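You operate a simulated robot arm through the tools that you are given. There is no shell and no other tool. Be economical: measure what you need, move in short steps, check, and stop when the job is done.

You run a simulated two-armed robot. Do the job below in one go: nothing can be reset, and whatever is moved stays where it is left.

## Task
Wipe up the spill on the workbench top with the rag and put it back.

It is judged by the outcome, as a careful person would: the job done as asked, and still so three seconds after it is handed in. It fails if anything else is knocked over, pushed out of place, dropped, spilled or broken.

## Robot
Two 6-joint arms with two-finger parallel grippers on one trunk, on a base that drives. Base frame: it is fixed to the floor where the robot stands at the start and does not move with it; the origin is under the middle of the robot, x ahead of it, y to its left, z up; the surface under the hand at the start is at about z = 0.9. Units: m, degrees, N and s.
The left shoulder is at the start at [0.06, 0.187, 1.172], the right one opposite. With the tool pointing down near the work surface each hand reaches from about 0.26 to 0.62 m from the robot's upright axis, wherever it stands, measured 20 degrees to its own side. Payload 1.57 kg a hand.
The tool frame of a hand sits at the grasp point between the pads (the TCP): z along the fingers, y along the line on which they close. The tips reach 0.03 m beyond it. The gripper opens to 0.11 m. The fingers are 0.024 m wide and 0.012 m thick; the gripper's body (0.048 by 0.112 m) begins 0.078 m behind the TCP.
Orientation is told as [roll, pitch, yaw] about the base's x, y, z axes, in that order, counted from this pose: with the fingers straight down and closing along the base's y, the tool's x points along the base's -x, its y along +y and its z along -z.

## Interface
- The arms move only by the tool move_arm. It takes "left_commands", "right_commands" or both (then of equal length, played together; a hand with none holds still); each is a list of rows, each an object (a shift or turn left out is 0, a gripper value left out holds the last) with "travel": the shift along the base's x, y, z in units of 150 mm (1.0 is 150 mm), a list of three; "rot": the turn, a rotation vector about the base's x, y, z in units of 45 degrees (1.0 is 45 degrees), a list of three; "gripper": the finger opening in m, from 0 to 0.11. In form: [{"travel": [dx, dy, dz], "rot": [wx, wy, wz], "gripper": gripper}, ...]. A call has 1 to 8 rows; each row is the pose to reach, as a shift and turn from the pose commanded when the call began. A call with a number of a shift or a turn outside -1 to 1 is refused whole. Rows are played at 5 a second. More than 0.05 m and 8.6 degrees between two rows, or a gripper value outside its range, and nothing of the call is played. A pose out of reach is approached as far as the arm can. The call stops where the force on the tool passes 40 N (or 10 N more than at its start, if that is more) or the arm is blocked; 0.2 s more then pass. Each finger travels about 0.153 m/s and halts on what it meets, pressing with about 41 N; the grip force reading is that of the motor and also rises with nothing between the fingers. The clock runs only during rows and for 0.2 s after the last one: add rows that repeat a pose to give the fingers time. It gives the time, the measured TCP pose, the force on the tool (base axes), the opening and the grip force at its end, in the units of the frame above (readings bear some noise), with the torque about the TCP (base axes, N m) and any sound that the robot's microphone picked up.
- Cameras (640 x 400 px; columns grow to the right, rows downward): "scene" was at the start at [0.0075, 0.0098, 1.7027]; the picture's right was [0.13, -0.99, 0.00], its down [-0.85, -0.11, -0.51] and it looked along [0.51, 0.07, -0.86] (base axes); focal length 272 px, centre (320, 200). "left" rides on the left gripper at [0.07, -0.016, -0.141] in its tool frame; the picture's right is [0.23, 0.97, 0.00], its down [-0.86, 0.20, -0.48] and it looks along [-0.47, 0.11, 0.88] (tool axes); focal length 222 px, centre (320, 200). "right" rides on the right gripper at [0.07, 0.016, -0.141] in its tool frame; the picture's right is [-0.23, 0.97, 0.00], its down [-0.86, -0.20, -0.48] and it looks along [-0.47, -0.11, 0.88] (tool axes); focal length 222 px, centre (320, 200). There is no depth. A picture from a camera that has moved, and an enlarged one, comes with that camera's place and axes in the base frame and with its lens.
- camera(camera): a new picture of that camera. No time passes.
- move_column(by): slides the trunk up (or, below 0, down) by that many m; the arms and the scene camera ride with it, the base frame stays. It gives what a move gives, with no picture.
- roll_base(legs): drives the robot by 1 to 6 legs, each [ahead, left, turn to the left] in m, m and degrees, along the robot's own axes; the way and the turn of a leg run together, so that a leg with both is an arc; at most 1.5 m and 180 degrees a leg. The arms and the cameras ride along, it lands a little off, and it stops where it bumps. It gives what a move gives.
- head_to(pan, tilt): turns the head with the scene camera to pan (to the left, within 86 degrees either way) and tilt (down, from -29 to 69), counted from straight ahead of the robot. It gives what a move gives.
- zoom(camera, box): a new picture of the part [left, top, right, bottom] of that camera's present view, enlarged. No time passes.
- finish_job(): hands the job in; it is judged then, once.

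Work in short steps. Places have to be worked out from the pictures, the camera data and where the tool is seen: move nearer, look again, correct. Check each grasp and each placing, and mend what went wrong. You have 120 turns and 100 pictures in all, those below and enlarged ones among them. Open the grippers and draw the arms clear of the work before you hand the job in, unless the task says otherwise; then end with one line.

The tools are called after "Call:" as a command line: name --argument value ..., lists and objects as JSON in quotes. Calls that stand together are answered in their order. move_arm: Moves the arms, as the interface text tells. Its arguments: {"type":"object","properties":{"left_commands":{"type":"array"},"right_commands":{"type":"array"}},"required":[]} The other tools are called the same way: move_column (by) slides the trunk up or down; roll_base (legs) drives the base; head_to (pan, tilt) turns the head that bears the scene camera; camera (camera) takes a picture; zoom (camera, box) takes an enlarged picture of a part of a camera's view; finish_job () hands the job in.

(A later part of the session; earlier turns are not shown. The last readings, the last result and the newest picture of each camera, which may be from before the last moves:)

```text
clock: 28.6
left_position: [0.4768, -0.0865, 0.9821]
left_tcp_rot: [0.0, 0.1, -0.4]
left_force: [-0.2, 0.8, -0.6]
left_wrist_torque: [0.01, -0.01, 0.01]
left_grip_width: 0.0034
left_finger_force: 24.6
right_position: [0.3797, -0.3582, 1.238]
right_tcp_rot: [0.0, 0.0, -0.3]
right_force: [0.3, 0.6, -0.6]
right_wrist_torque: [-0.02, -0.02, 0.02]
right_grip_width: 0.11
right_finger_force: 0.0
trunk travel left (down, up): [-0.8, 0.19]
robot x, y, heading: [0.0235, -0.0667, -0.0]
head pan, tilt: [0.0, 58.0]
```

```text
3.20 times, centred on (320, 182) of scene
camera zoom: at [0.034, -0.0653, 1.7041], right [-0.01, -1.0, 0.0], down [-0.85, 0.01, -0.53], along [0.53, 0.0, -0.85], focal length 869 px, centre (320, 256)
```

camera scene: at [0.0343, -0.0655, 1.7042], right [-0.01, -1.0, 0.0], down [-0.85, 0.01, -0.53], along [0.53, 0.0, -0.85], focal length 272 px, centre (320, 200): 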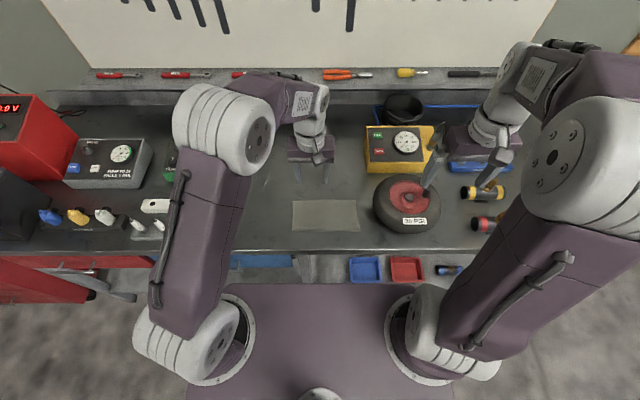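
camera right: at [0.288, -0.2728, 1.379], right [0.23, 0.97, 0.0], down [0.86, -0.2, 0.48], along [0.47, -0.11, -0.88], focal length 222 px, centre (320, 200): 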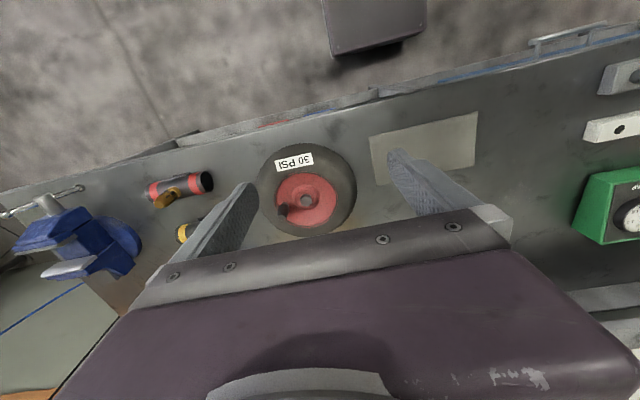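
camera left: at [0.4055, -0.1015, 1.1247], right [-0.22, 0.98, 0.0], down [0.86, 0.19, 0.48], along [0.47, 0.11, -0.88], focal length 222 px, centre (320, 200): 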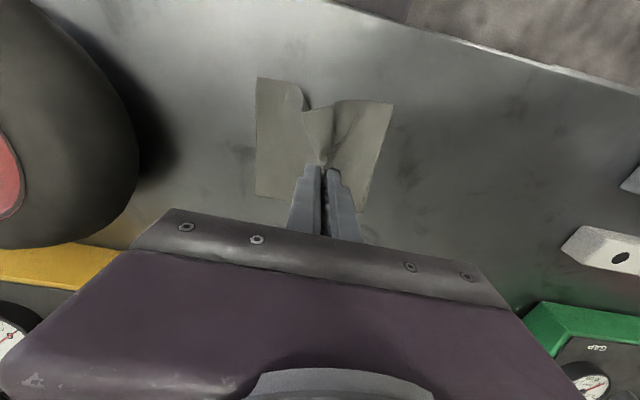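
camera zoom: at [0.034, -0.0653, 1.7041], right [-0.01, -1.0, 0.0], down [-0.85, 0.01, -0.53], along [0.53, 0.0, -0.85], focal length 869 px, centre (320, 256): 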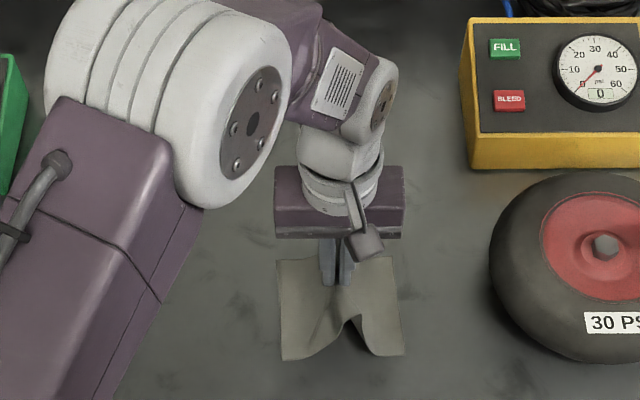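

The rag hangs well from the pinch. I carry it over to near the puddle's edge.

Call:
move_arm --left_commands '[{"travel": [0.1, 0.25, 0]}, {"travel": [0.2, 0.5, 0]}, {"travel": [0.3, 0.75, 0]}, {"travel": [0.4, 1.0, 0]}]'

Call:
move_arm --left_commands '[{"travel": [0.15, 0.2, 0]}, {"travel": [0.3, 0.42, 0]}]'

Call:
camera --camera "left"

Call:
camera --camera "scene"

```text
clock: 29.6
left_position: [0.536, 0.0681, 0.9818]
left_tcp_rot: [-0.1, 0.0, -0.5]
left_force: [-0.1, -0.3, -0.7]
left_wrist_torque: [0.03, 0.02, 0.02]
left_grip_width: 0.0037
left_finger_force: 24.9
right_position: [0.3819, -0.358, 1.2372]
right_tcp_rot: [-0.1, 0.1, -0.3]
right_force: [-0.1, -0.4, -0.2]
right_wrist_torque: [-0.06, 0.03, 0.02]
right_grip_width: 0.1101
right_finger_force: 0.1
trunk travel left (down, up): [-0.8, 0.19]
robot x, y, heading: [0.0287, -0.0669, -0.3]
head pan, tilt: [0.0, 58.0]
```

```text
clock: 30.2
left_position: [0.5803, 0.1285, 0.9807]
left_tcp_rot: [0.0, 0.0, -0.4]
left_force: [-0.2, -0.5, 0.5]
left_wrist_torque: [-0.01, 0.05, 0.01]
left_grip_width: 0.0037
left_finger_force: 24.1
right_position: [0.3824, -0.3565, 1.2363]
right_tcp_rot: [-0.1, 0.1, -0.2]
right_force: [0.8, -0.6, 0.7]
right_wrist_torque: [-0.04, 0.04, -0.02]
right_grip_width: 0.1097
right_finger_force: 0.1
trunk travel left (down, up): [-0.8, 0.19]
robot x, y, heading: [0.0269, -0.065, -0.1]
head pan, tilt: [0.0, 58.0]
```

```text
60 pictures are left
camera left: at [0.5101, 0.1132, 1.1236], right [-0.22, 0.98, 0.0], down [0.86, 0.2, 0.48], along [0.47, 0.1, -0.88], focal length 222 px, centre (320, 200)
```

left: 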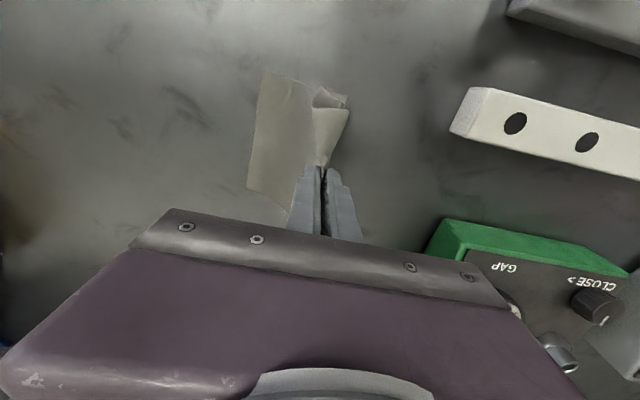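

```text
59 pictures are left
camera scene: at [0.036, -0.0625, 1.7042], right [-0.01, -1.0, 0.0], down [-0.85, 0.0, -0.53], along [0.53, 0.0, -0.85], focal length 272 px, centre (320, 200)
```

scene: 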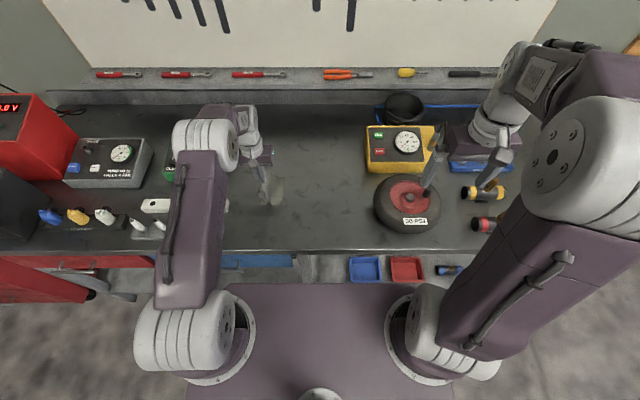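

The rag is just over the puddle's near side. I lower it onto the top at the puddle.

Call:
move_arm --left_commands '[{"travel": [0.07, 0, -0.15]}, {"travel": [0.13, 0, -0.25]}, {"travel": [0.13, 0, -0.3]}, {"travel": [0.13, 0, -0.32]}]'

```text
clock: 31.2
left_position: [0.6007, 0.1285, 0.9358]
left_tcp_rot: [0.0, -0.1, -0.3]
left_force: [0.0, -1.1, 7.1]
left_wrist_torque: [-0.1, 0.02, -0.04]
left_grip_width: 0.0037
left_finger_force: 24.3
right_position: [0.379, -0.3588, 1.2374]
right_tcp_rot: [0.0, 0.0, -0.4]
right_force: [0.3, -0.1, 0.1]
right_wrist_torque: [0.02, 0.0, 0.02]
right_grip_width: 0.11
right_finger_force: 0.1
trunk travel left (down, up): [-0.8, 0.19]
robot x, y, heading: [0.0247, -0.0616, -0.3]
head pan, tilt: [0.0, 58.0]
```

7 N of contact — good wiping pressure. I sweep over the puddle forward and sideways.

Call:
move_arm --left_commands '[{"travel": [0.15, 0, 0]}, {"travel": [0.3, 0, 0]}, {"travel": [0.45, 0, 0]}, {"travel": [0.45, -0.2, 0]}, {"travel": [0.3, -0.3, 0]}, {"travel": [0.1, -0.3, 0]}, {"travel": [0.0, -0.15, 0]}, {"travel": [0, 0, 0]}]'

Call:
move_arm --left_commands '[{"travel": [0.1, 0.2, 0]}, {"travel": [0.25, 0.3, 0]}, {"travel": [0.4, 0.25, 0]}, {"travel": [0.4, 0.05, 0]}, {"travel": [0.3, -0.15, 0]}, {"travel": [0.2, 0.1, 0]}, {"travel": [0.15, 0.3, 0]}, {"travel": [0.0, 0.1, 0]}]'

Call:
camera --camera "left"

Call:
zoom --camera "scene" --box '[210, 110, 370, 210]'

```text
clock: 33.0
left_position: [0.6146, 0.129, 0.935]
left_tcp_rot: [0.0, 0.1, -0.4]
left_force: [0.9, -4.2, 14.8]
left_wrist_torque: [-0.1, -0.09, -0.01]
left_grip_width: 0.0038
left_finger_force: 24.2
left hand out of reach, approached as far as the arm can: row 1, 2, 3, 4, 5, 7, 8
right_position: [0.3792, -0.3613, 1.2376]
right_tcp_rot: [0.1, -0.1, -0.4]
right_force: [-1.1, 0.3, -0.2]
right_wrist_torque: [0.03, -0.04, 0.01]
right_grip_width: 0.11
right_finger_force: 0.0
trunk travel left (down, up): [-0.8, 0.19]
robot x, y, heading: [0.026, -0.0638, -0.4]
head pan, tilt: [0.0, 58.0]
```

```text
clock: 34.8
left_position: [0.6146, 0.1419, 0.9321]
left_tcp_rot: [0.2, -0.2, -0.3]
left_force: [-0.4, 1.6, 6.4]
left_wrist_torque: [0.11, -0.01, 0.0]
left_grip_width: 0.0036
left_finger_force: 24.8
left hand out of reach, approached as far as the arm can: row 1, 2, 3, 4, 5, 6, 7
right_position: [0.379, -0.3605, 1.2373]
right_tcp_rot: [0.1, -0.1, -0.3]
right_force: [0.0, -0.4, 0.3]
right_wrist_torque: [0.01, -0.02, 0.01]
right_grip_width: 0.1099
right_finger_force: 0.0
trunk travel left (down, up): [-0.8, 0.19]
robot x, y, heading: [0.0272, -0.0666, -0.2]
head pan, tilt: [0.0, 58.0]
```

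```text
58 pictures are left
camera left: at [0.545, 0.126, 1.0751], right [-0.22, 0.98, 0.0], down [0.85, 0.19, 0.48], along [0.47, 0.11, -0.88], focal length 222 px, centre (320, 200)
```

left: 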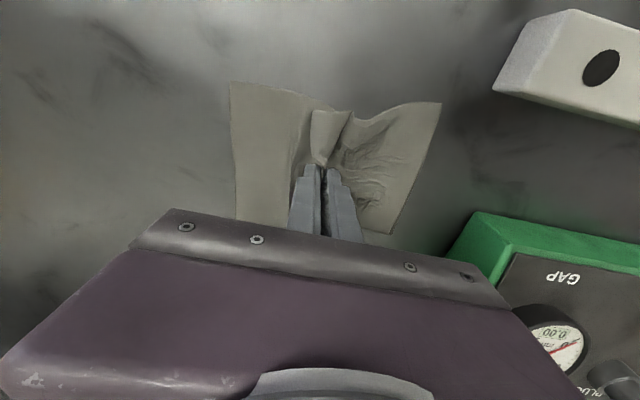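

```text
4.00 times, centred on (290, 160) of scene
camera zoom: at [0.0325, -0.0673, 1.7043], right [-0.01, -1.0, 0.0], down [-0.85, 0.01, -0.53], along [0.53, 0.0, -0.85], focal length 1086 px, centre (440, 360)
```

zoom: 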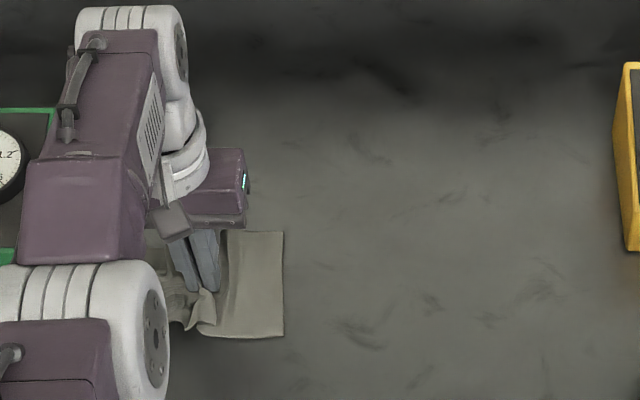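

The upright hand stops at x≈0.615. I tilt the fingers forward about 20° to gain reach while keeping contact.

Call:
move_arm --left_commands '[{"travel": [0, 0, 0.03], "rot": [0, -0.15, 0]}, {"travel": [0, 0, 0.03], "rot": [0, -0.3, 0]}, {"travel": [0.05, 0, 0.03], "rot": [0, -0.45, 0]}, {"travel": [0.1, 0, 0.02], "rot": [0, -0.5, 0]}]'

```text
clock: 35.5
left_position: [0.6806, 0.146, 0.9332]
left_tcp_rot: [0.1, -16.9, -0.4]
left_force: [-5.4, -2.0, 27.5]
left_wrist_torque: [-0.03, 0.32, 0.02]
left_grip_width: 0.0034
left_finger_force: 24.3
left hand out of reach, approached as far as the arm can: row 1, 2, 3
right_position: [0.3767, -0.3591, 1.2376]
right_tcp_rot: [0.1, 0.0, -0.4]
right_force: [0.3, 0.1, -0.4]
right_wrist_torque: [-0.05, 0.07, 0.01]
right_grip_width: 0.11
right_finger_force: 0.1
trunk travel left (down, up): [-0.8, 0.19]
robot x, y, heading: [0.0217, -0.0671, -0.0]
head pan, tilt: [0.0, 58.0]
stopped in row 3 (left hand): the force on the tool passed its limit at 45 N (the readings are from after the stop); the commanded pose is now the measured one
```

It reached x=0.68 with pressure a bit high. I ease up 3 mm and sweep back and sideways over the puddle.

Call:
move_arm --left_commands '[{"travel": [0, 0, 0.02]}, {"travel": [0, -0.2, 0.02]}, {"travel": [-0.1, -0.4, 0.02]}, {"travel": [-0.2, -0.2, 0.02]}, {"travel": [-0.2, 0.1, 0.02]}, {"travel": [-0.35, 0.1, 0.02]}, {"travel": [-0.4, -0.1, 0.02]}, {"travel": [-0.4, -0.4, 0.02]}]'

Call:
camera --camera "left"

```text
clock: 36.7
left_position: [0.682, 0.1467, 0.9331]
left_tcp_rot: [-0.2, -17.2, -0.4]
left_force: [-5.3, -2.5, 28.2]
left_wrist_torque: [-0.05, 0.31, 0.02]
left_grip_width: 0.0037
left_finger_force: 25.2
left hand out of reach, approached as far as the arm can: row 3, 4, 5
right_position: [0.3772, -0.3584, 1.2385]
right_tcp_rot: [-0.2, -0.1, -0.4]
right_force: [1.4, 0.6, -0.6]
right_wrist_torque: [-0.06, 0.06, -0.03]
right_grip_width: 0.11
right_finger_force: 0.0
trunk travel left (down, up): [-0.8, 0.19]
robot x, y, heading: [0.0235, -0.066, -0.5]
head pan, tilt: [0.0, 58.0]
stopped in row 5 (left hand): the force on the tool passed its limit at 41 N (the readings are from after the stop); the commanded pose is now the measured one
```

```text
56 pictures are left
camera left: at [0.5738, 0.1312, 1.0498], right [-0.21, 0.98, -0.07], down [0.68, 0.2, 0.71], along [0.71, 0.1, -0.7], focal length 222 px, centre (320, 200)
```

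left: 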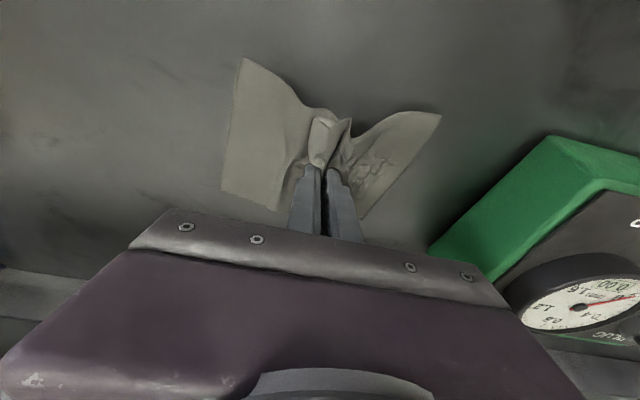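

The arm solution seems stuck after overreaching. I lift the rag a little and pull back to free it.

Call:
move_arm --left_commands '[{"travel": [-0.05, 0, 0.1]}, {"travel": [-0.2, -0.1, 0.2], "rot": [0, 0.15, 0]}, {"travel": [-0.4, -0.1, 0.25], "rot": [0, 0.3, 0]}, {"travel": [-0.6, -0.1, 0.25], "rot": [0, 0.38, 0]}, {"travel": [-0.6, -0.1, 0.25], "rot": [0, 0.38, 0]}]'

Call:
camera --camera "left"

Call:
zoom --camera "scene" --box '[210, 110, 370, 210]'

```text
clock: 37.9
left_position: [0.6166, 0.1333, 0.9635]
left_tcp_rot: [-0.2, 0.8, -0.3]
left_force: [0.0, 0.7, 0.4]
left_wrist_torque: [0.01, -0.04, -0.01]
left_grip_width: 0.0035
left_finger_force: 24.2
left hand out of reach, approached as far as the arm can: row 1, 2, 3, 4, 5
right_position: [0.3798, -0.3596, 1.2369]
right_tcp_rot: [0.1, -0.1, -0.4]
right_force: [-0.2, -0.8, 0.1]
right_wrist_torque: [0.02, 0.02, 0.01]
right_grip_width: 0.1098
right_finger_force: 0.0
trunk travel left (down, up): [-0.8, 0.19]
robot x, y, heading: [0.0249, -0.067, -0.6]
head pan, tilt: [0.0, 58.0]
```

```text
55 pictures are left
camera left: at [0.549, 0.1184, 1.1071], right [-0.22, 0.98, 0.0], down [0.86, 0.2, 0.47], along [0.46, 0.1, -0.88], focal length 222 px, centre (320, 200)
```

left: 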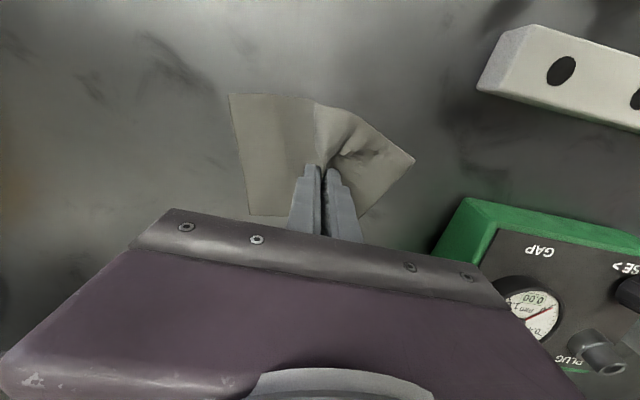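

```text
4.00 times, centred on (290, 160) of scene
camera zoom: at [0.0341, -0.0655, 1.7042], right [-0.01, -1.0, 0.0], down [-0.85, 0.01, -0.53], along [0.53, 0.0, -0.85], focal length 1086 px, centre (440, 360)
```

zoom: 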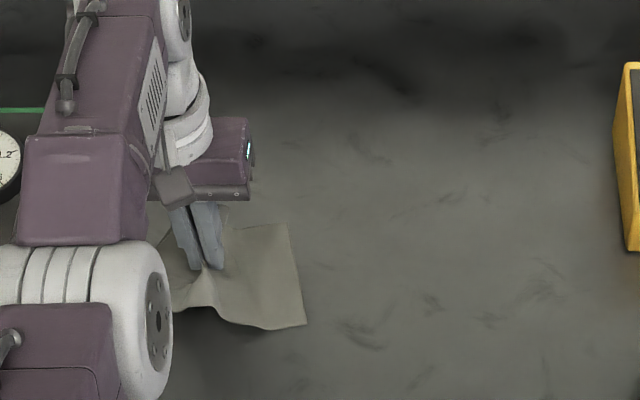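

Still flagged out of reach; I pull back and up more to re-establish tracking.

Call:
move_arm --left_commands '[{"travel": [-0.2, 0, 0]}, {"travel": [-0.4, 0, 0]}, {"travel": [-0.5, 0, 0]}, {"travel": [-0.5, 0, 0]}]'

Call:
head_to --pan 25 --tilt 50

Call:
zoom --camera "scene" --box '[240, 100, 480, 250]'

```text
clock: 38.9
left_position: [0.6171, 0.1338, 0.9631]
left_tcp_rot: [-0.2, 0.7, -0.3]
left_force: [-0.5, -0.4, 0.4]
left_wrist_torque: [-0.01, -0.03, -0.01]
left_grip_width: 0.0038
left_finger_force: 24.4
left hand out of reach, approached as far as the arm can: row 1, 2, 3, 4
right_position: [0.3796, -0.3591, 1.2372]
right_tcp_rot: [0.0, 0.0, -0.4]
right_force: [-0.5, -0.1, 0.5]
right_wrist_torque: [0.0, 0.0, -0.01]
right_grip_width: 0.11
right_finger_force: 0.1
trunk travel left (down, up): [-0.8, 0.19]
robot x, y, heading: [0.0257, -0.0639, -0.2]
head pan, tilt: [0.0, 58.0]
```

```text
clock: 39.8
left_position: [0.6186, 0.1334, 0.9627]
left_tcp_rot: [-0.2, 0.7, -0.4]
left_force: [0.3, -0.6, -0.5]
left_wrist_torque: [0.01, 0.01, -0.07]
left_grip_width: 0.0035
left_finger_force: 24.5
right_position: [0.3797, -0.3591, 1.2364]
right_tcp_rot: [-0.1, 0.0, -0.5]
right_force: [1.1, -0.3, 1.0]
right_wrist_torque: [0.0, 0.01, 0.04]
right_grip_width: 0.11
right_finger_force: 0.2
trunk travel left (down, up): [-0.8, 0.19]
robot x, y, heading: [0.0245, -0.0654, -0.4]
head pan, tilt: [25.0, 50.0]
```

```text
2.67 times, centred on (360, 175) of scene
camera zoom: at [0.0355, -0.0331, 1.7143], right [0.42, -0.91, 0.0], down [-0.7, -0.32, -0.64], along [0.58, 0.27, -0.77], focal length 724 px, centre (213, 267)
```

zoom: 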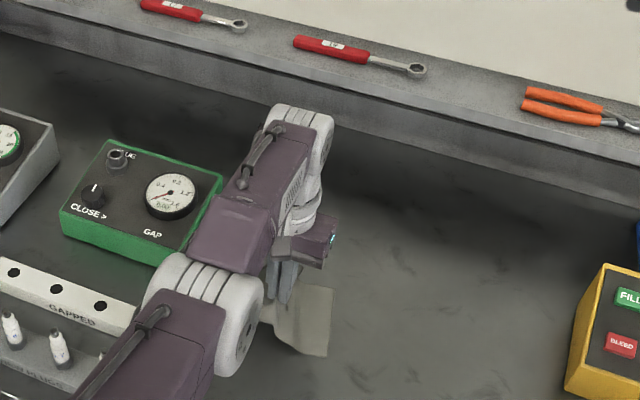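

The elbow looks fully stretched (singular), so a radial pull doesn't resolve. I perturb by lifting straight up.

Call:
move_arm --left_commands '[{"travel": [0, 0, 0.3]}, {"travel": [0, 0, 0.6]}, {"travel": [0, 0, 0.9]}, {"travel": [0, 0, 0.9]}]'

```text
clock: 40.8
left_position: [0.6185, 0.1345, 1.0973]
left_tcp_rot: [-0.2, 0.7, -0.4]
left_force: [0.1, -0.2, -0.4]
left_wrist_torque: [-0.03, 0.0, 0.01]
left_grip_width: 0.0039
left_finger_force: 24.7
left hand out of reach, approached as far as the arm can: row 1, 2
right_position: [0.3802, -0.3589, 1.2364]
right_tcp_rot: [-0.1, 0.0, -0.4]
right_force: [0.7, 0.0, 0.4]
right_wrist_torque: [-0.01, 0.01, -0.01]
right_grip_width: 0.1099
right_finger_force: 0.0
trunk travel left (down, up): [-0.8, 0.19]
robot x, y, heading: [0.0254, -0.0645, -0.4]
head pan, tilt: [25.0, 50.0]
```

Freed. I draw the hand back 0.1 m and inspect the puddle area.

Call:
move_arm --left_commands '[{"travel": [-0.25, -0.2, 0]}, {"travel": [-0.5, -0.5, 0]}, {"travel": [-0.75, -0.8, 0]}, {"travel": [-0.85, -1.0, 0]}]'

Call:
head_to --pan 20 --tilt 48

Call:
camera --camera "scene"

```text
refused: row 2 steps farther than a row can; nothing moved
```

```text
clock: 41.4
left_position: [0.6179, 0.1346, 1.095]
left_tcp_rot: [-0.2, 0.7, -0.4]
left_force: [0.5, -1.0, -0.6]
left_wrist_torque: [0.01, -0.02, 0.01]
left_grip_width: 0.0037
left_finger_force: 24.8
right_position: [0.3805, -0.3588, 1.2358]
right_tcp_rot: [0.0, 0.0, -0.4]
right_force: [-0.2, -0.4, -0.1]
right_wrist_torque: [0.01, -0.01, -0.01]
right_grip_width: 0.1097
right_finger_force: 0.1
trunk travel left (down, up): [-0.8, 0.19]
robot x, y, heading: [0.0208, -0.0674, -0.3]
head pan, tilt: [20.0, 48.0]
```

```text
52 pictures are left
camera scene: at [0.04, -0.0385, 1.7171], right [0.34, -0.94, 0.0], down [-0.7, -0.25, -0.67], along [0.63, 0.22, -0.74], focal length 272 px, centre (320, 200)
```

scene: 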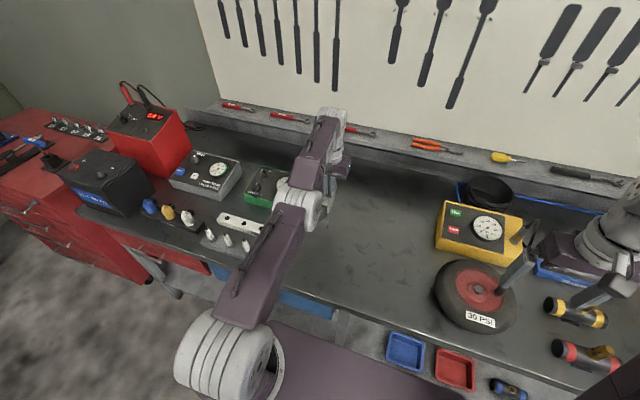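

One row was too long; I repeat the pull-back in shorter steps and look.

Call:
move_arm --left_commands '[{"travel": [-0.2, -0.2, 0]}, {"travel": [-0.4, -0.4, 0]}, {"travel": [-0.6, -0.6, 0]}, {"travel": [-0.8, -0.8, 0]}, {"travel": [-0.9, -1.0, 0]}]'

Call:
move_arm --left_commands '[{"travel": [0, -0.2, 0]}, {"travel": [0, -0.4, 0]}, {"travel": [0, -0.6, 0]}]'

Call:
camera --camera "scene"

```text
clock: 42.6
left_position: [0.6099, 0.06, 1.1239]
left_tcp_rot: [-0.1, 0.6, -0.2]
left_force: [-0.4, -0.4, 0.6]
left_wrist_torque: [-0.02, -0.02, 0.0]
left_grip_width: 0.0035
left_finger_force: 24.5
left hand out of reach, approached as far as the arm can: row 1, 2, 3, 4, 5
right_position: [0.3804, -0.3596, 1.2375]
right_tcp_rot: [0.0, 0.1, -0.4]
right_force: [-0.3, 0.1, -0.1]
right_wrist_torque: [0.01, 0.03, 0.01]
right_grip_width: 0.1101
right_finger_force: 0.1
trunk travel left (down, up): [-0.8, 0.19]
robot x, y, heading: [0.0238, -0.067, -0.5]
head pan, tilt: [20.0, 48.0]
```

```text
clock: 43.4
left_position: [0.5958, -0.0187, 1.12]
left_tcp_rot: [-0.2, 0.6, -0.3]
left_force: [-1.2, 0.2, 0.0]
left_wrist_torque: [0.03, 0.0, 0.0]
left_grip_width: 0.0035
left_finger_force: 24.1
left hand out of reach, approached as far as the arm can: row 2, 3
right_position: [0.3802, -0.3587, 1.236]
right_tcp_rot: [-0.1, 0.0, -0.4]
right_force: [-0.4, -0.2, 0.2]
right_wrist_torque: [0.03, -0.02, -0.03]
right_grip_width: 0.11
right_finger_force: 0.0
trunk travel left (down, up): [-0.8, 0.19]
robot x, y, heading: [0.0254, -0.0657, -0.5]
head pan, tilt: [20.0, 48.0]
```

```text
51 pictures are left
camera scene: at [0.0402, -0.0384, 1.7171], right [0.34, -0.94, 0.0], down [-0.7, -0.25, -0.67], along [0.63, 0.22, -0.74], focal length 272 px, centre (320, 200)
```

scene: 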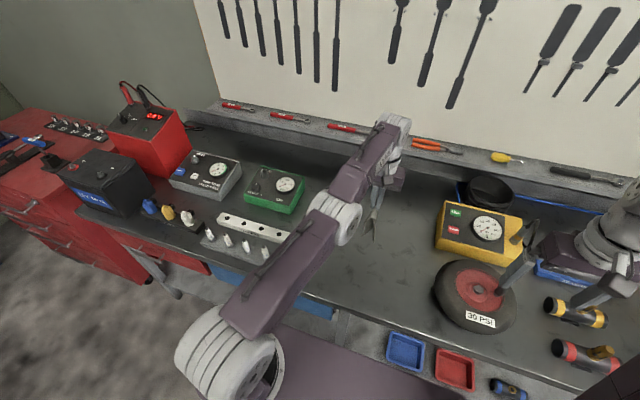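

The elbow hides the puddle from the head, but the left wrist camera should see it.

Call:
zoom --camera "left" --box '[280, 80, 520, 230]'

```text
2.67 times, centred on (400, 155) of left
camera zoom: at [0.5285, -0.033, 1.2631], right [-0.22, 0.98, 0.0], down [0.86, 0.2, 0.47], along [0.46, 0.1, -0.88], focal length 592 px, centre (107, 320)
```

zoom: 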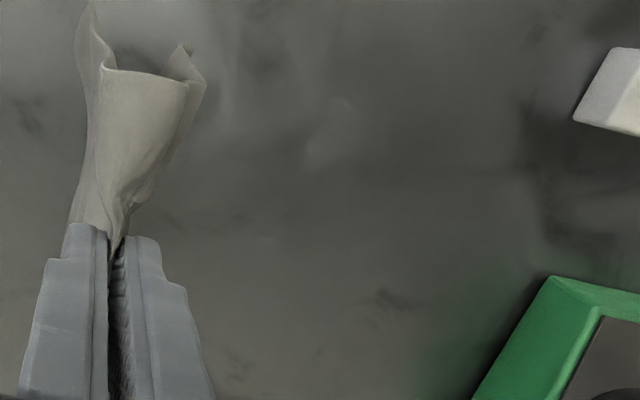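

No shine from this angle; I'll check from afar later. First I unbend the singularity by tilting the fingers forward, which pulls the wrist back.

Call:
move_arm --left_commands '[{"travel": [-0.05, -0.1, 0.1], "rot": [0, -0.18, 0]}, {"travel": [-0.1, -0.2, 0.2], "rot": [0, -0.36, 0]}, {"travel": [-0.2, -0.2, 0.4], "rot": [0, -0.54, 0]}, {"travel": [-0.3, -0.2, 0.6], "rot": [0, -0.54, 0]}]'

```text
clock: 44.4
left_position: [0.6307, -0.0622, 1.1947]
left_tcp_rot: [0.1, -15.4, -0.5]
left_force: [-0.3, -0.4, -0.7]
left_wrist_torque: [0.01, -0.01, -0.01]
left_grip_width: 0.0035
left_finger_force: 24.5
left hand out of reach, approached as far as the arm can: row 1, 2, 3, 4
right_position: [0.3799, -0.3606, 1.2367]
right_tcp_rot: [0.0, 0.1, -0.4]
right_force: [0.8, -0.4, 0.6]
right_wrist_torque: [-0.01, -0.03, 0.01]
right_grip_width: 0.1101
right_finger_force: 0.0
trunk travel left (down, up): [-0.8, 0.19]
robot x, y, heading: [0.0274, -0.065, -0.6]
head pan, tilt: [20.0, 48.0]
```

Still stretched. I try a strong inward pull combined with sideways motion.

Call:
move_arm --left_commands '[{"travel": [-0.2, 0.2, 0.05], "rot": [0, 0.1, 0.1]}, {"travel": [-0.4, 0.4, 0.1], "rot": [0, 0.2, 0.2]}, {"travel": [-0.6, 0.55, 0.1], "rot": [0, 0.3, 0.2]}, {"travel": [-0.8, 0.65, 0.1], "rot": [0, 0.34, 0.2]}, {"travel": [-1.0, 0.7, 0.1], "rot": [0, 0.34, 0.1]}, {"travel": [-1.0, 0.7, 0.1], "rot": [0, 0.34, 0]}]'

Call:
camera --camera "scene"

```text
clock: 45.8
left_position: [0.5601, 0.0296, 1.2564]
left_tcp_rot: [0.2, 1.6, -0.5]
left_force: [-0.8, 0.5, 0.5]
left_wrist_torque: [0.04, -0.01, -0.01]
left_grip_width: 0.0037
left_finger_force: 23.7
left hand out of reach, approached as far as the arm can: row 1, 2, 3, 4, 5, 6
right_position: [0.3802, -0.3594, 1.2377]
right_tcp_rot: [0.0, 0.0, -0.4]
right_force: [-0.6, 0.4, 0.3]
right_wrist_torque: [0.01, -0.02, -0.01]
right_grip_width: 0.1101
right_finger_force: 0.0
trunk travel left (down, up): [-0.8, 0.19]
robot x, y, heading: [0.0238, -0.0665, -0.1]
head pan, tilt: [20.0, 48.0]
```

```text
49 pictures are left
camera scene: at [0.0393, -0.0382, 1.7171], right [0.34, -0.94, 0.0], down [-0.7, -0.25, -0.67], along [0.63, 0.22, -0.74], focal length 272 px, centre (320, 200)
```

scene: 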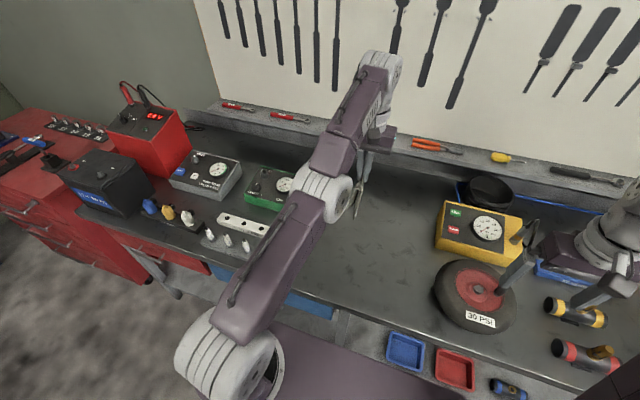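

It stays straight when moving up; a downward move should let the elbow bend the right way. I try lowering with a slight inward pull.

Call:
move_arm --left_commands '[{"travel": [-0.05, 0, -0.2]}, {"travel": [-0.1, 0, -0.4]}, {"travel": [-0.15, 0, -0.6]}, {"travel": [-0.2, 0, -0.8]}, {"travel": [-0.3, 0, -0.9]}]'

```text
clock: 47.0
left_position: [0.5603, 0.0282, 1.2645]
left_tcp_rot: [0.0, 0.4, -0.4]
left_force: [-0.1, 0.3, -0.4]
left_wrist_torque: [0.0, 0.01, 0.0]
left_grip_width: 0.0033
left_finger_force: 25.0
left hand out of reach, approached as far as the arm can: row 1, 2, 3, 4, 5
right_position: [0.3805, -0.3579, 1.2374]
right_tcp_rot: [0.0, 0.0, -0.4]
right_force: [-0.1, 0.1, 0.3]
right_wrist_torque: [0.02, -0.01, -0.04]
right_grip_width: 0.1103
right_finger_force: 0.1
trunk travel left (down, up): [-0.8, 0.19]
robot x, y, heading: [0.0277, -0.067, -0.6]
head pan, tilt: [20.0, 48.0]
```

Down is blocked while up worked: the elbow seems slightly past straight, at its limit. I stretch outward first, then sweep downward and only then inward.

Call:
move_arm --left_commands '[{"travel": [0.3, 0, 0]}, {"travel": [0.6, 0, 0]}, {"travel": [0.6, 0, -0.3]}, {"travel": [0.6, 0, -0.6]}, {"travel": [0.5, 0, -0.9]}, {"travel": [0.2, 0, -1.0]}, {"travel": [0, 0, -1.0]}, {"travel": [-0.2, 0, -1.0]}]'

```text
clock: 48.8
left_position: [0.5261, 0.0226, 1.1146]
left_tcp_rot: [-0.1, 0.0, -0.4]
left_force: [-0.2, 0.3, -0.6]
left_wrist_torque: [0.0, -0.03, 0.05]
left_grip_width: 0.0036
left_finger_force: 24.3
left hand out of reach, approached as far as the arm can: row 1, 2, 3, 4, 5
right_position: [0.3792, -0.3598, 1.2368]
right_tcp_rot: [0.0, -0.1, -0.4]
right_force: [-0.5, 0.4, -1.0]
right_wrist_torque: [0.01, -0.01, -0.03]
right_grip_width: 0.1101
right_finger_force: 0.1
trunk travel left (down, up): [-0.8, 0.19]
robot x, y, heading: [0.0256, -0.0681, -0.4]
head pan, tilt: [20.0, 48.0]
```

Freed. I pull back to a safe bent pose, back off and look at the puddle from the revealing angle.

Call:
move_arm --left_commands '[{"travel": [-0.3, 0, 0]}, {"travel": [-0.6, 0, 0]}, {"travel": [-0.8, 0, 0]}]'

Call:
roll_base --legs '[[-0.5, 0.07, 0.4]]'

Call:
head_to --pan 0 --tilt 35

Call:
zoom --camera "scene" --box '[240, 175, 350, 244]'

```text
clock: 49.6
left_position: [0.4047, 0.0225, 1.1138]
left_tcp_rot: [-0.1, -0.1, -0.2]
left_force: [1.1, 0.2, -0.5]
left_wrist_torque: [0.04, -0.04, 0.02]
left_grip_width: 0.0032
left_finger_force: 24.6
right_position: [0.3808, -0.3589, 1.2364]
right_tcp_rot: [0.1, -0.1, -0.4]
right_force: [-0.7, -0.1, 0.2]
right_wrist_torque: [0.01, 0.01, -0.05]
right_grip_width: 0.1101
right_finger_force: 0.1
trunk travel left (down, up): [-0.8, 0.19]
robot x, y, heading: [0.0241, -0.0656, -0.3]
head pan, tilt: [20.0, 48.0]
```

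```text
clock: 52.6
left_position: [-0.0957, 0.0985, 1.1134]
left_tcp_rot: [0.0, 0.1, 0.5]
left_force: [0.3, -0.5, -0.2]
left_wrist_torque: [0.0, 0.02, 0.0]
left_grip_width: 0.0039
left_finger_force: 24.2
right_position: [-0.1141, -0.2832, 1.237]
right_tcp_rot: [0.0, 0.2, 0.3]
right_force: [-0.3, -0.5, 1.1]
right_wrist_torque: [0.05, 0.03, 0.01]
right_grip_width: 0.1099
right_finger_force: 0.1
trunk travel left (down, up): [-0.8, 0.19]
robot x, y, heading: [-0.4784, 0.0029, 0.5]
head pan, tilt: [20.0, 48.0]
```

```text
clock: 53.4
left_position: [-0.0967, 0.099, 1.1146]
left_tcp_rot: [-0.1, 0.1, 0.4]
left_force: [-0.8, -0.6, -0.9]
left_wrist_torque: [-0.01, -0.02, -0.02]
left_grip_width: 0.0034
left_finger_force: 24.5
right_position: [-0.1169, -0.2828, 1.2386]
right_tcp_rot: [0.0, 0.1, 0.4]
right_force: [0.4, -0.4, 0.2]
right_wrist_torque: [-0.05, 0.01, -0.01]
right_grip_width: 0.11
right_finger_force: 0.1
trunk travel left (down, up): [-0.8, 0.19]
robot x, y, heading: [-0.4762, 0.0048, 0.6]
head pan, tilt: [0.0, 35.0]
```

```text
5.80 times, centred on (295, 210) of scene
camera zoom: at [-0.4475, 0.0053, 1.7361], right [0.01, -1.0, 0.0], down [-0.57, 0.0, -0.82], along [0.82, 0.01, -0.57], focal length 1575 px, centre (465, 145)
```

zoom: 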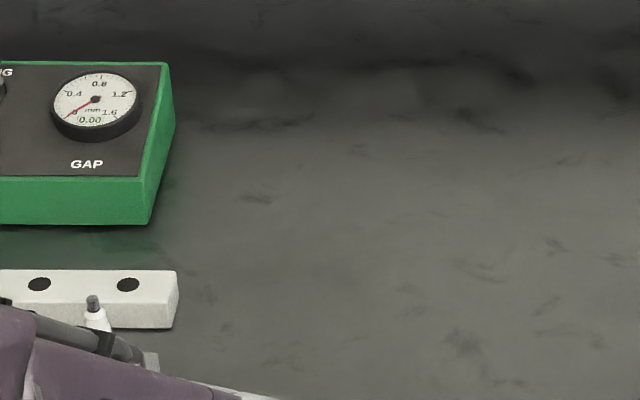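

The puddle seems gone. I confirm with a tighter zoom.

Call:
zoom --camera "scene" --box '[265, 195, 329, 235]'

Call:
zoom --camera "scene" --box '[305, 185, 401, 245]'

```text
10.00 times, centred on (297, 215) of scene
camera zoom: at [-0.4475, 0.0053, 1.7361], right [0.01, -1.0, 0.0], down [-0.57, 0.0, -0.82], along [0.82, 0.01, -0.57], focal length 2716 px, centre (550, 50)
```

zoom: 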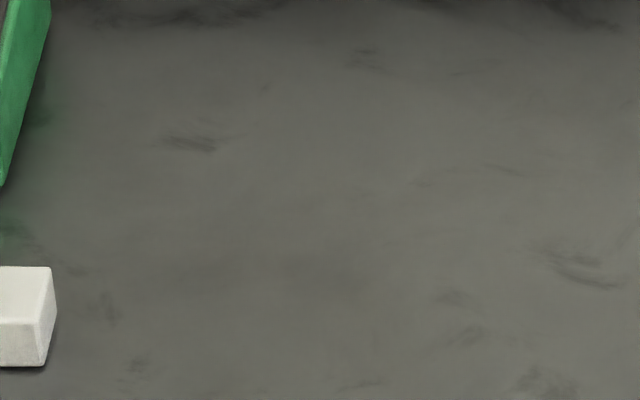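

```text
6.67 times, centred on (353, 215) of scene
camera zoom: at [-0.4475, 0.0053, 1.7361], right [0.01, -1.0, 0.0], down [-0.57, 0.0, -0.82], along [0.82, 0.01, -0.57], focal length 1811 px, centre (100, 100)
```

zoom: 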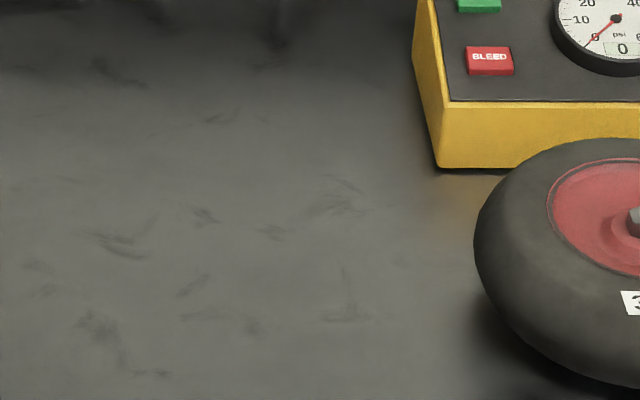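

The puddle is wiped away. I drive back to the same stand to return the rag.

Call:
roll_base --legs '[[0.5, -0.075, -0.6]]'

Call:
head_to --pan 0 --tilt 58

Call:
zoom --camera "scene" --box '[200, 110, 424, 250]'

Call:
camera --camera "left"

```text
clock: 56.4
left_position: [0.4181, 0.0076, 1.1151]
left_tcp_rot: [-0.1, -0.1, -1.5]
left_force: [0.3, 0.9, -0.1]
left_wrist_torque: [0.03, 0.01, 0.04]
left_grip_width: 0.0035
left_finger_force: 24.3
right_position: [0.3855, -0.3753, 1.236]
right_tcp_rot: [0.0, -0.1, -1.5]
right_force: [-0.3, 0.6, 0.1]
right_wrist_torque: [0.0, -0.01, -0.01]
right_grip_width: 0.11
right_finger_force: 0.1
trunk travel left (down, up): [-0.8, 0.19]
robot x, y, heading: [0.0393, -0.0775, -1.4]
head pan, tilt: [0.0, 35.0]
```

```text
clock: 57.3
left_position: [0.4196, 0.0054, 1.1152]
left_tcp_rot: [0.0, 0.0, -1.6]
left_force: [0.2, -0.4, -1.2]
left_wrist_torque: [-0.02, -0.04, 0.01]
left_grip_width: 0.0036
left_finger_force: 24.4
right_position: [0.3881, -0.3751, 1.2361]
right_tcp_rot: [0.1, 0.0, -1.5]
right_force: [-0.4, 0.1, 0.1]
right_wrist_torque: [0.0, 0.01, 0.01]
right_grip_width: 0.1098
right_finger_force: 0.0
trunk travel left (down, up): [-0.8, 0.19]
robot x, y, heading: [0.0387, -0.0733, -1.6]
head pan, tilt: [0.0, 58.0]
```

```text
2.86 times, centred on (312, 180) of scene
camera zoom: at [0.0476, -0.075, 1.7042], right [-0.03, -1.0, 0.0], down [-0.85, 0.02, -0.53], along [0.53, -0.01, -0.85], focal length 776 px, centre (343, 257)
```

zoom: 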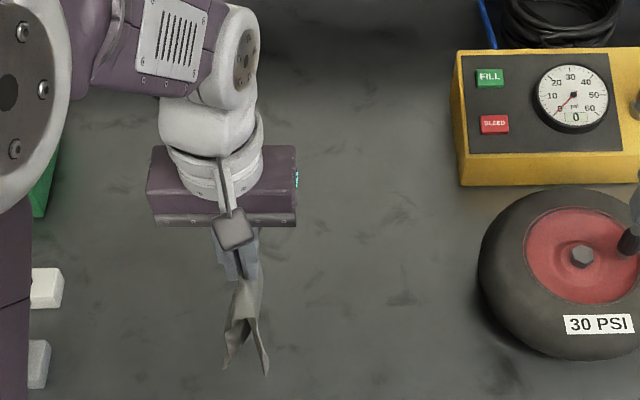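

```text
44 pictures are left
camera left: at [0.3493, -0.0082, 1.2564], right [-0.2, 0.98, 0.0], down [0.86, 0.18, 0.48], along [0.47, 0.1, -0.88], focal length 222 px, centre (320, 200)
```

left: 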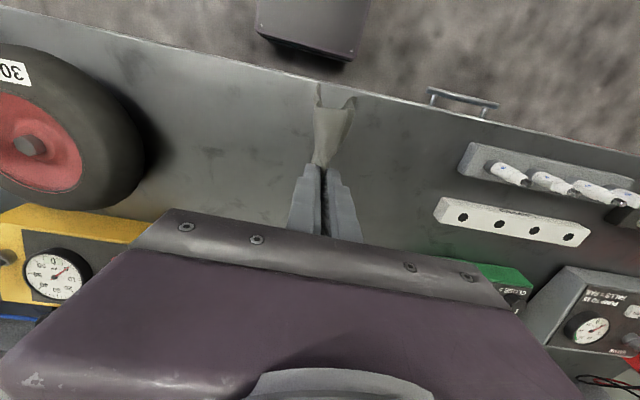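

The rag hangs from its middle. I move above its original centre (0.478, -0.086), squaring the yaw, then lower slowly.

Call:
move_arm --left_commands '[{"travel": [0.13, -0.2, 0], "rot": [0, 0, 0.017]}, {"travel": [0.26, -0.4, 0], "rot": [0, 0, 0.035]}, {"travel": [0.39, -0.61, 0], "rot": [0, 0, 0.035]}, {"travel": [0.39, -0.61, -0.2], "rot": [0, 0, 0.035]}, {"travel": [0.39, -0.61, -0.4], "rot": [0, 0, 0.035]}]'

Call:
move_arm --left_commands '[{"travel": [0, 0, -0.1]}, {"travel": [0, 0, -0.2]}, {"travel": [0, 0, -0.3]}, {"travel": [0, 0, -0.4]}, {"travel": [0, 0, -0.5]}, {"travel": [0, 0, -0.6]}]'

Call:
camera --camera "left"

Call:
zoom --camera "scene" --box '[220, 120, 420, 245]'

```text
clock: 58.5
left_position: [0.4782, -0.0875, 1.0536]
left_tcp_rot: [-0.1, 0.0, 0.2]
left_force: [0.3, 1.5, -0.8]
left_wrist_torque: [0.0, 0.03, -0.02]
left_grip_width: 0.0037
left_finger_force: 24.4
right_position: [0.3868, -0.3758, 1.2371]
right_tcp_rot: [0.0, 0.0, -1.5]
right_force: [-0.3, -0.2, 0.5]
right_wrist_torque: [-0.03, 0.01, 0.06]
right_grip_width: 0.1101
right_finger_force: 0.0
trunk travel left (down, up): [-0.8, 0.19]
robot x, y, heading: [0.0397, -0.076, -1.5]
head pan, tilt: [0.0, 58.0]
```

```text
clock: 59.9
left_position: [0.4782, -0.0849, 0.9633]
left_tcp_rot: [0.0, 0.0, 0.1]
left_force: [0.1, -0.3, 0.6]
left_wrist_torque: [0.0, 0.0, 0.01]
left_grip_width: 0.0038
left_finger_force: 24.8
right_position: [0.3877, -0.3747, 1.2372]
right_tcp_rot: [0.0, 0.0, -1.5]
right_force: [-0.7, 1.0, -0.2]
right_wrist_torque: [-0.04, -0.02, -0.01]
right_grip_width: 0.1098
right_finger_force: 0.0
trunk travel left (down, up): [-0.8, 0.19]
robot x, y, heading: [0.0367, -0.0737, -1.4]
head pan, tilt: [0.0, 58.0]
```

```text
43 pictures are left
camera left: at [0.4089, -0.1008, 1.1073], right [-0.23, 0.97, 0.0], down [0.85, 0.2, 0.48], along [0.47, 0.11, -0.88], focal length 222 px, centre (320, 200)
```

left: 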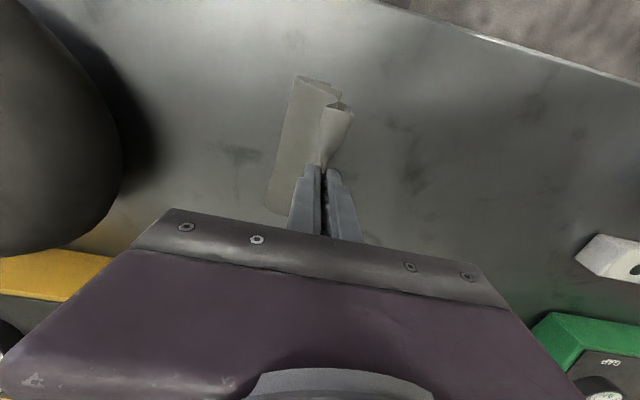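

```text
3.20 times, centred on (320, 182) of scene
camera zoom: at [0.0474, -0.075, 1.7042], right [-0.03, -1.0, 0.0], down [-0.85, 0.02, -0.53], along [0.53, -0.01, -0.85], focal length 869 px, centre (320, 256)
```

zoom: 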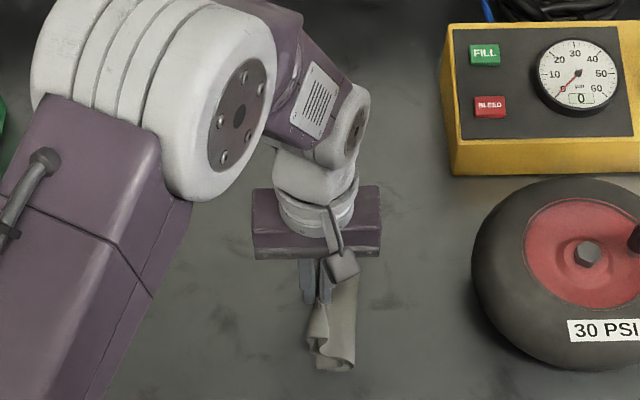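

Both wings fall to the right side, one under the other. As happened during the wipe, low sideways sweeps should splay them; I lower and sweep right and back.

Call:
move_arm --left_commands '[{"travel": [0, -0.1, -0.1]}, {"travel": [0, -0.25, -0.16]}, {"travel": [0, -0.4, -0.17]}, {"travel": [0, -0.4, -0.17]}, {"travel": [0, -0.2, -0.17]}, {"travel": [0, 0, -0.17]}]'

Call:
camera --camera "left"

Call:
zoom --camera "scene" --box '[220, 120, 420, 245]'

```text
clock: 61.3
left_position: [0.4772, -0.0851, 0.9376]
left_tcp_rot: [-0.1, -0.2, 0.0]
left_force: [0.2, -4.0, 25.4]
left_wrist_torque: [-0.19, 0.01, -0.03]
left_grip_width: 0.0035
left_finger_force: 24.6
right_position: [0.3833, -0.3745, 1.2386]
right_tcp_rot: [0.1, -0.1, -1.4]
right_force: [-0.7, -0.1, 0.0]
right_wrist_torque: [-0.06, 0.05, 0.02]
right_grip_width: 0.1099
right_finger_force: 0.0
trunk travel left (down, up): [-0.8, 0.19]
robot x, y, heading: [0.0407, -0.076, -1.4]
head pan, tilt: [0.0, 58.0]
```

```text
41 pictures are left
camera left: at [0.4062, -0.1009, 1.08], right [-0.23, 0.97, 0.0], down [0.85, 0.2, 0.48], along [0.47, 0.11, -0.88], focal length 222 px, centre (320, 200)
```

left: 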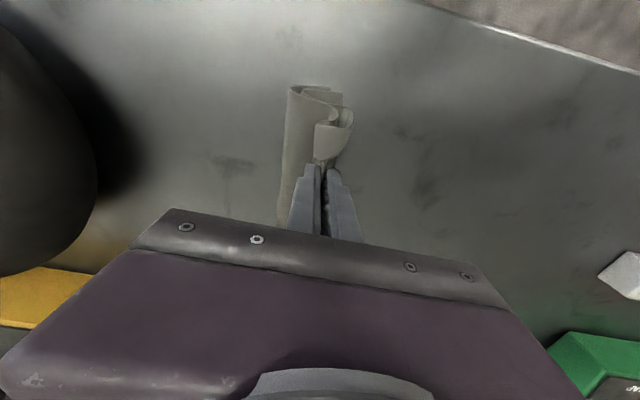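

```text
3.20 times, centred on (320, 182) of scene
camera zoom: at [0.0433, -0.0744, 1.7044], right [-0.03, -1.0, 0.0], down [-0.85, 0.02, -0.53], along [0.53, -0.01, -0.85], focal length 869 px, centre (320, 256)
```

zoom: 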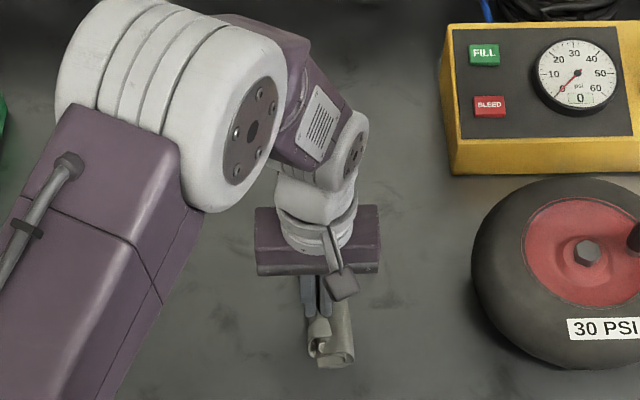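

The wings curled under. When hanging still they formed an inverted V, so I lift, let it settle, then lower straight down without swing.

Call:
move_arm --left_commands '[{"travel": [0, 0, 0.2]}, {"travel": [0, 0, 0.45]}, {"travel": [0, 0, 0.7]}, {"travel": [0, 0, 0.9]}, {"travel": [0, 0, 0.9]}, {"travel": [0, 0, 0.9]}, {"travel": [0, 0, 0.9]}, {"travel": [0, 0, 0.9]}]'

Call:
move_arm --left_commands '[{"travel": [0, 0, 0]}, {"travel": [0, 0, 0]}, {"travel": [0, 0, 0]}, {"travel": [0, 0, 0]}, {"travel": [0, 0, 0]}]'

Call:
zoom --camera "scene" --box '[220, 120, 420, 245]'

Call:
zoom --camera "left" --box '[220, 50, 420, 250]'

```text
clock: 63.1
left_position: [0.4799, -0.0829, 1.074]
left_tcp_rot: [0.0, 0.1, 0.1]
left_force: [-0.2, 0.6, -0.7]
left_wrist_torque: [-0.01, 0.0, 0.02]
left_grip_width: 0.0036
left_finger_force: 24.7
right_position: [0.3871, -0.3745, 1.2374]
right_tcp_rot: [0.0, 0.0, -1.5]
right_force: [0.0, 0.0, 0.2]
right_wrist_torque: [0.02, -0.01, 0.03]
right_grip_width: 0.1101
right_finger_force: 0.1
trunk travel left (down, up): [-0.8, 0.19]
robot x, y, heading: [0.0333, -0.0752, -1.7]
head pan, tilt: [0.0, 58.0]
```

```text
clock: 64.3
left_position: [0.4796, -0.0835, 1.0721]
left_tcp_rot: [0.1, -0.1, 0.1]
left_force: [-0.7, -0.2, -0.9]
left_wrist_torque: [0.01, -0.02, 0.0]
left_grip_width: 0.0036
left_finger_force: 24.8
right_position: [0.3875, -0.3765, 1.2357]
right_tcp_rot: [-0.1, 0.0, -1.4]
right_force: [0.2, -0.1, 0.7]
right_wrist_torque: [0.0, -0.01, 0.0]
right_grip_width: 0.1098
right_finger_force: 0.0
trunk travel left (down, up): [-0.8, 0.19]
robot x, y, heading: [0.0381, -0.0757, -1.6]
head pan, tilt: [0.0, 58.0]
```

```text
3.20 times, centred on (320, 182) of scene
camera zoom: at [0.0471, -0.0749, 1.7042], right [-0.03, -1.0, 0.0], down [-0.85, 0.02, -0.53], along [0.53, -0.01, -0.85], focal length 869 px, centre (320, 256)
```

zoom: 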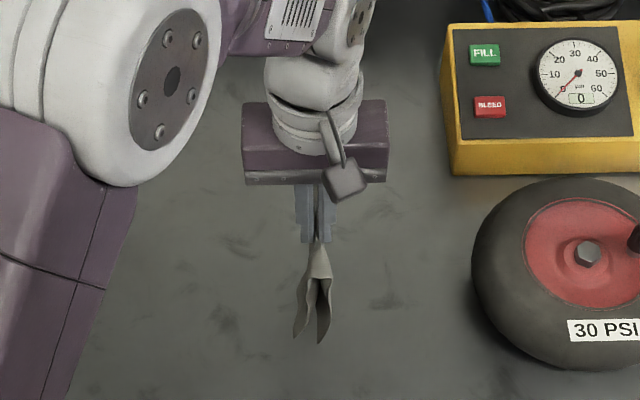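

```text
2.00 times, centred on (320, 150) of left
camera zoom: at [0.4104, -0.1, 1.2159], right [-0.23, 0.97, 0.0], down [0.85, 0.2, 0.48], along [0.47, 0.11, -0.88], focal length 444 px, centre (320, 300)
```

zoom: 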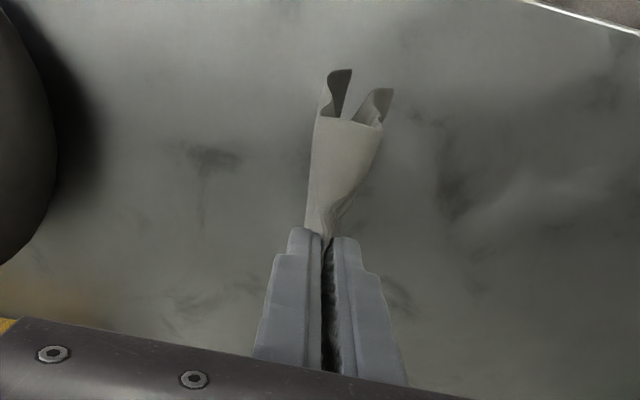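

An inverted V, wings apart. I lower straight down slowly and check midway.

Call:
move_arm --left_commands '[{"travel": [0, 0, -0.06]}, {"travel": [0, 0, -0.12]}, {"travel": [0, 0, -0.18]}, {"travel": [0, 0, -0.24]}, {"travel": [0, 0, -0.3]}, {"travel": [0, 0, -0.36]}, {"travel": [0, 0, -0.42]}, {"travel": [0, 0, -0.48]}]'

Call:
zoom --camera "left" --box '[220, 50, 420, 250]'

```text
clock: 66.1
left_position: [0.4767, -0.0859, 1.0017]
left_tcp_rot: [0.0, 0.0, 0.1]
left_force: [-0.1, 0.4, -0.2]
left_wrist_torque: [0.02, -0.01, 0.0]
left_grip_width: 0.0035
left_finger_force: 24.9
right_position: [0.3863, -0.3752, 1.2371]
right_tcp_rot: [0.0, 0.0, -1.5]
right_force: [-0.2, 0.5, -1.0]
right_wrist_torque: [-0.01, -0.02, -0.04]
right_grip_width: 0.1099
right_finger_force: 0.0
trunk travel left (down, up): [-0.8, 0.19]
robot x, y, heading: [0.0352, -0.0773, -1.4]
head pan, tilt: [0.0, 58.0]
```

```text
2.00 times, centred on (320, 150) of left
camera zoom: at [0.4071, -0.1019, 1.1441], right [-0.23, 0.97, 0.0], down [0.85, 0.2, 0.48], along [0.47, 0.11, -0.88], focal length 444 px, centre (320, 300)
```

zoom: 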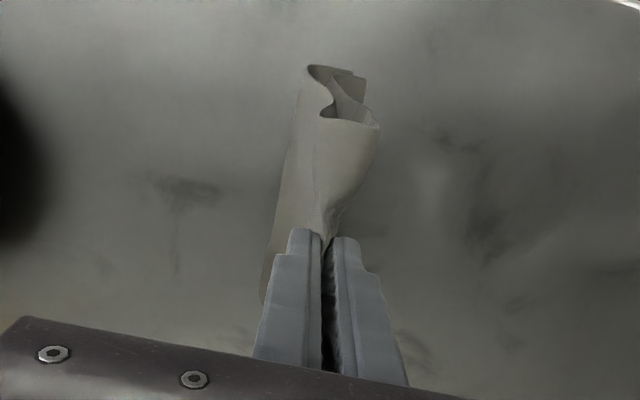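

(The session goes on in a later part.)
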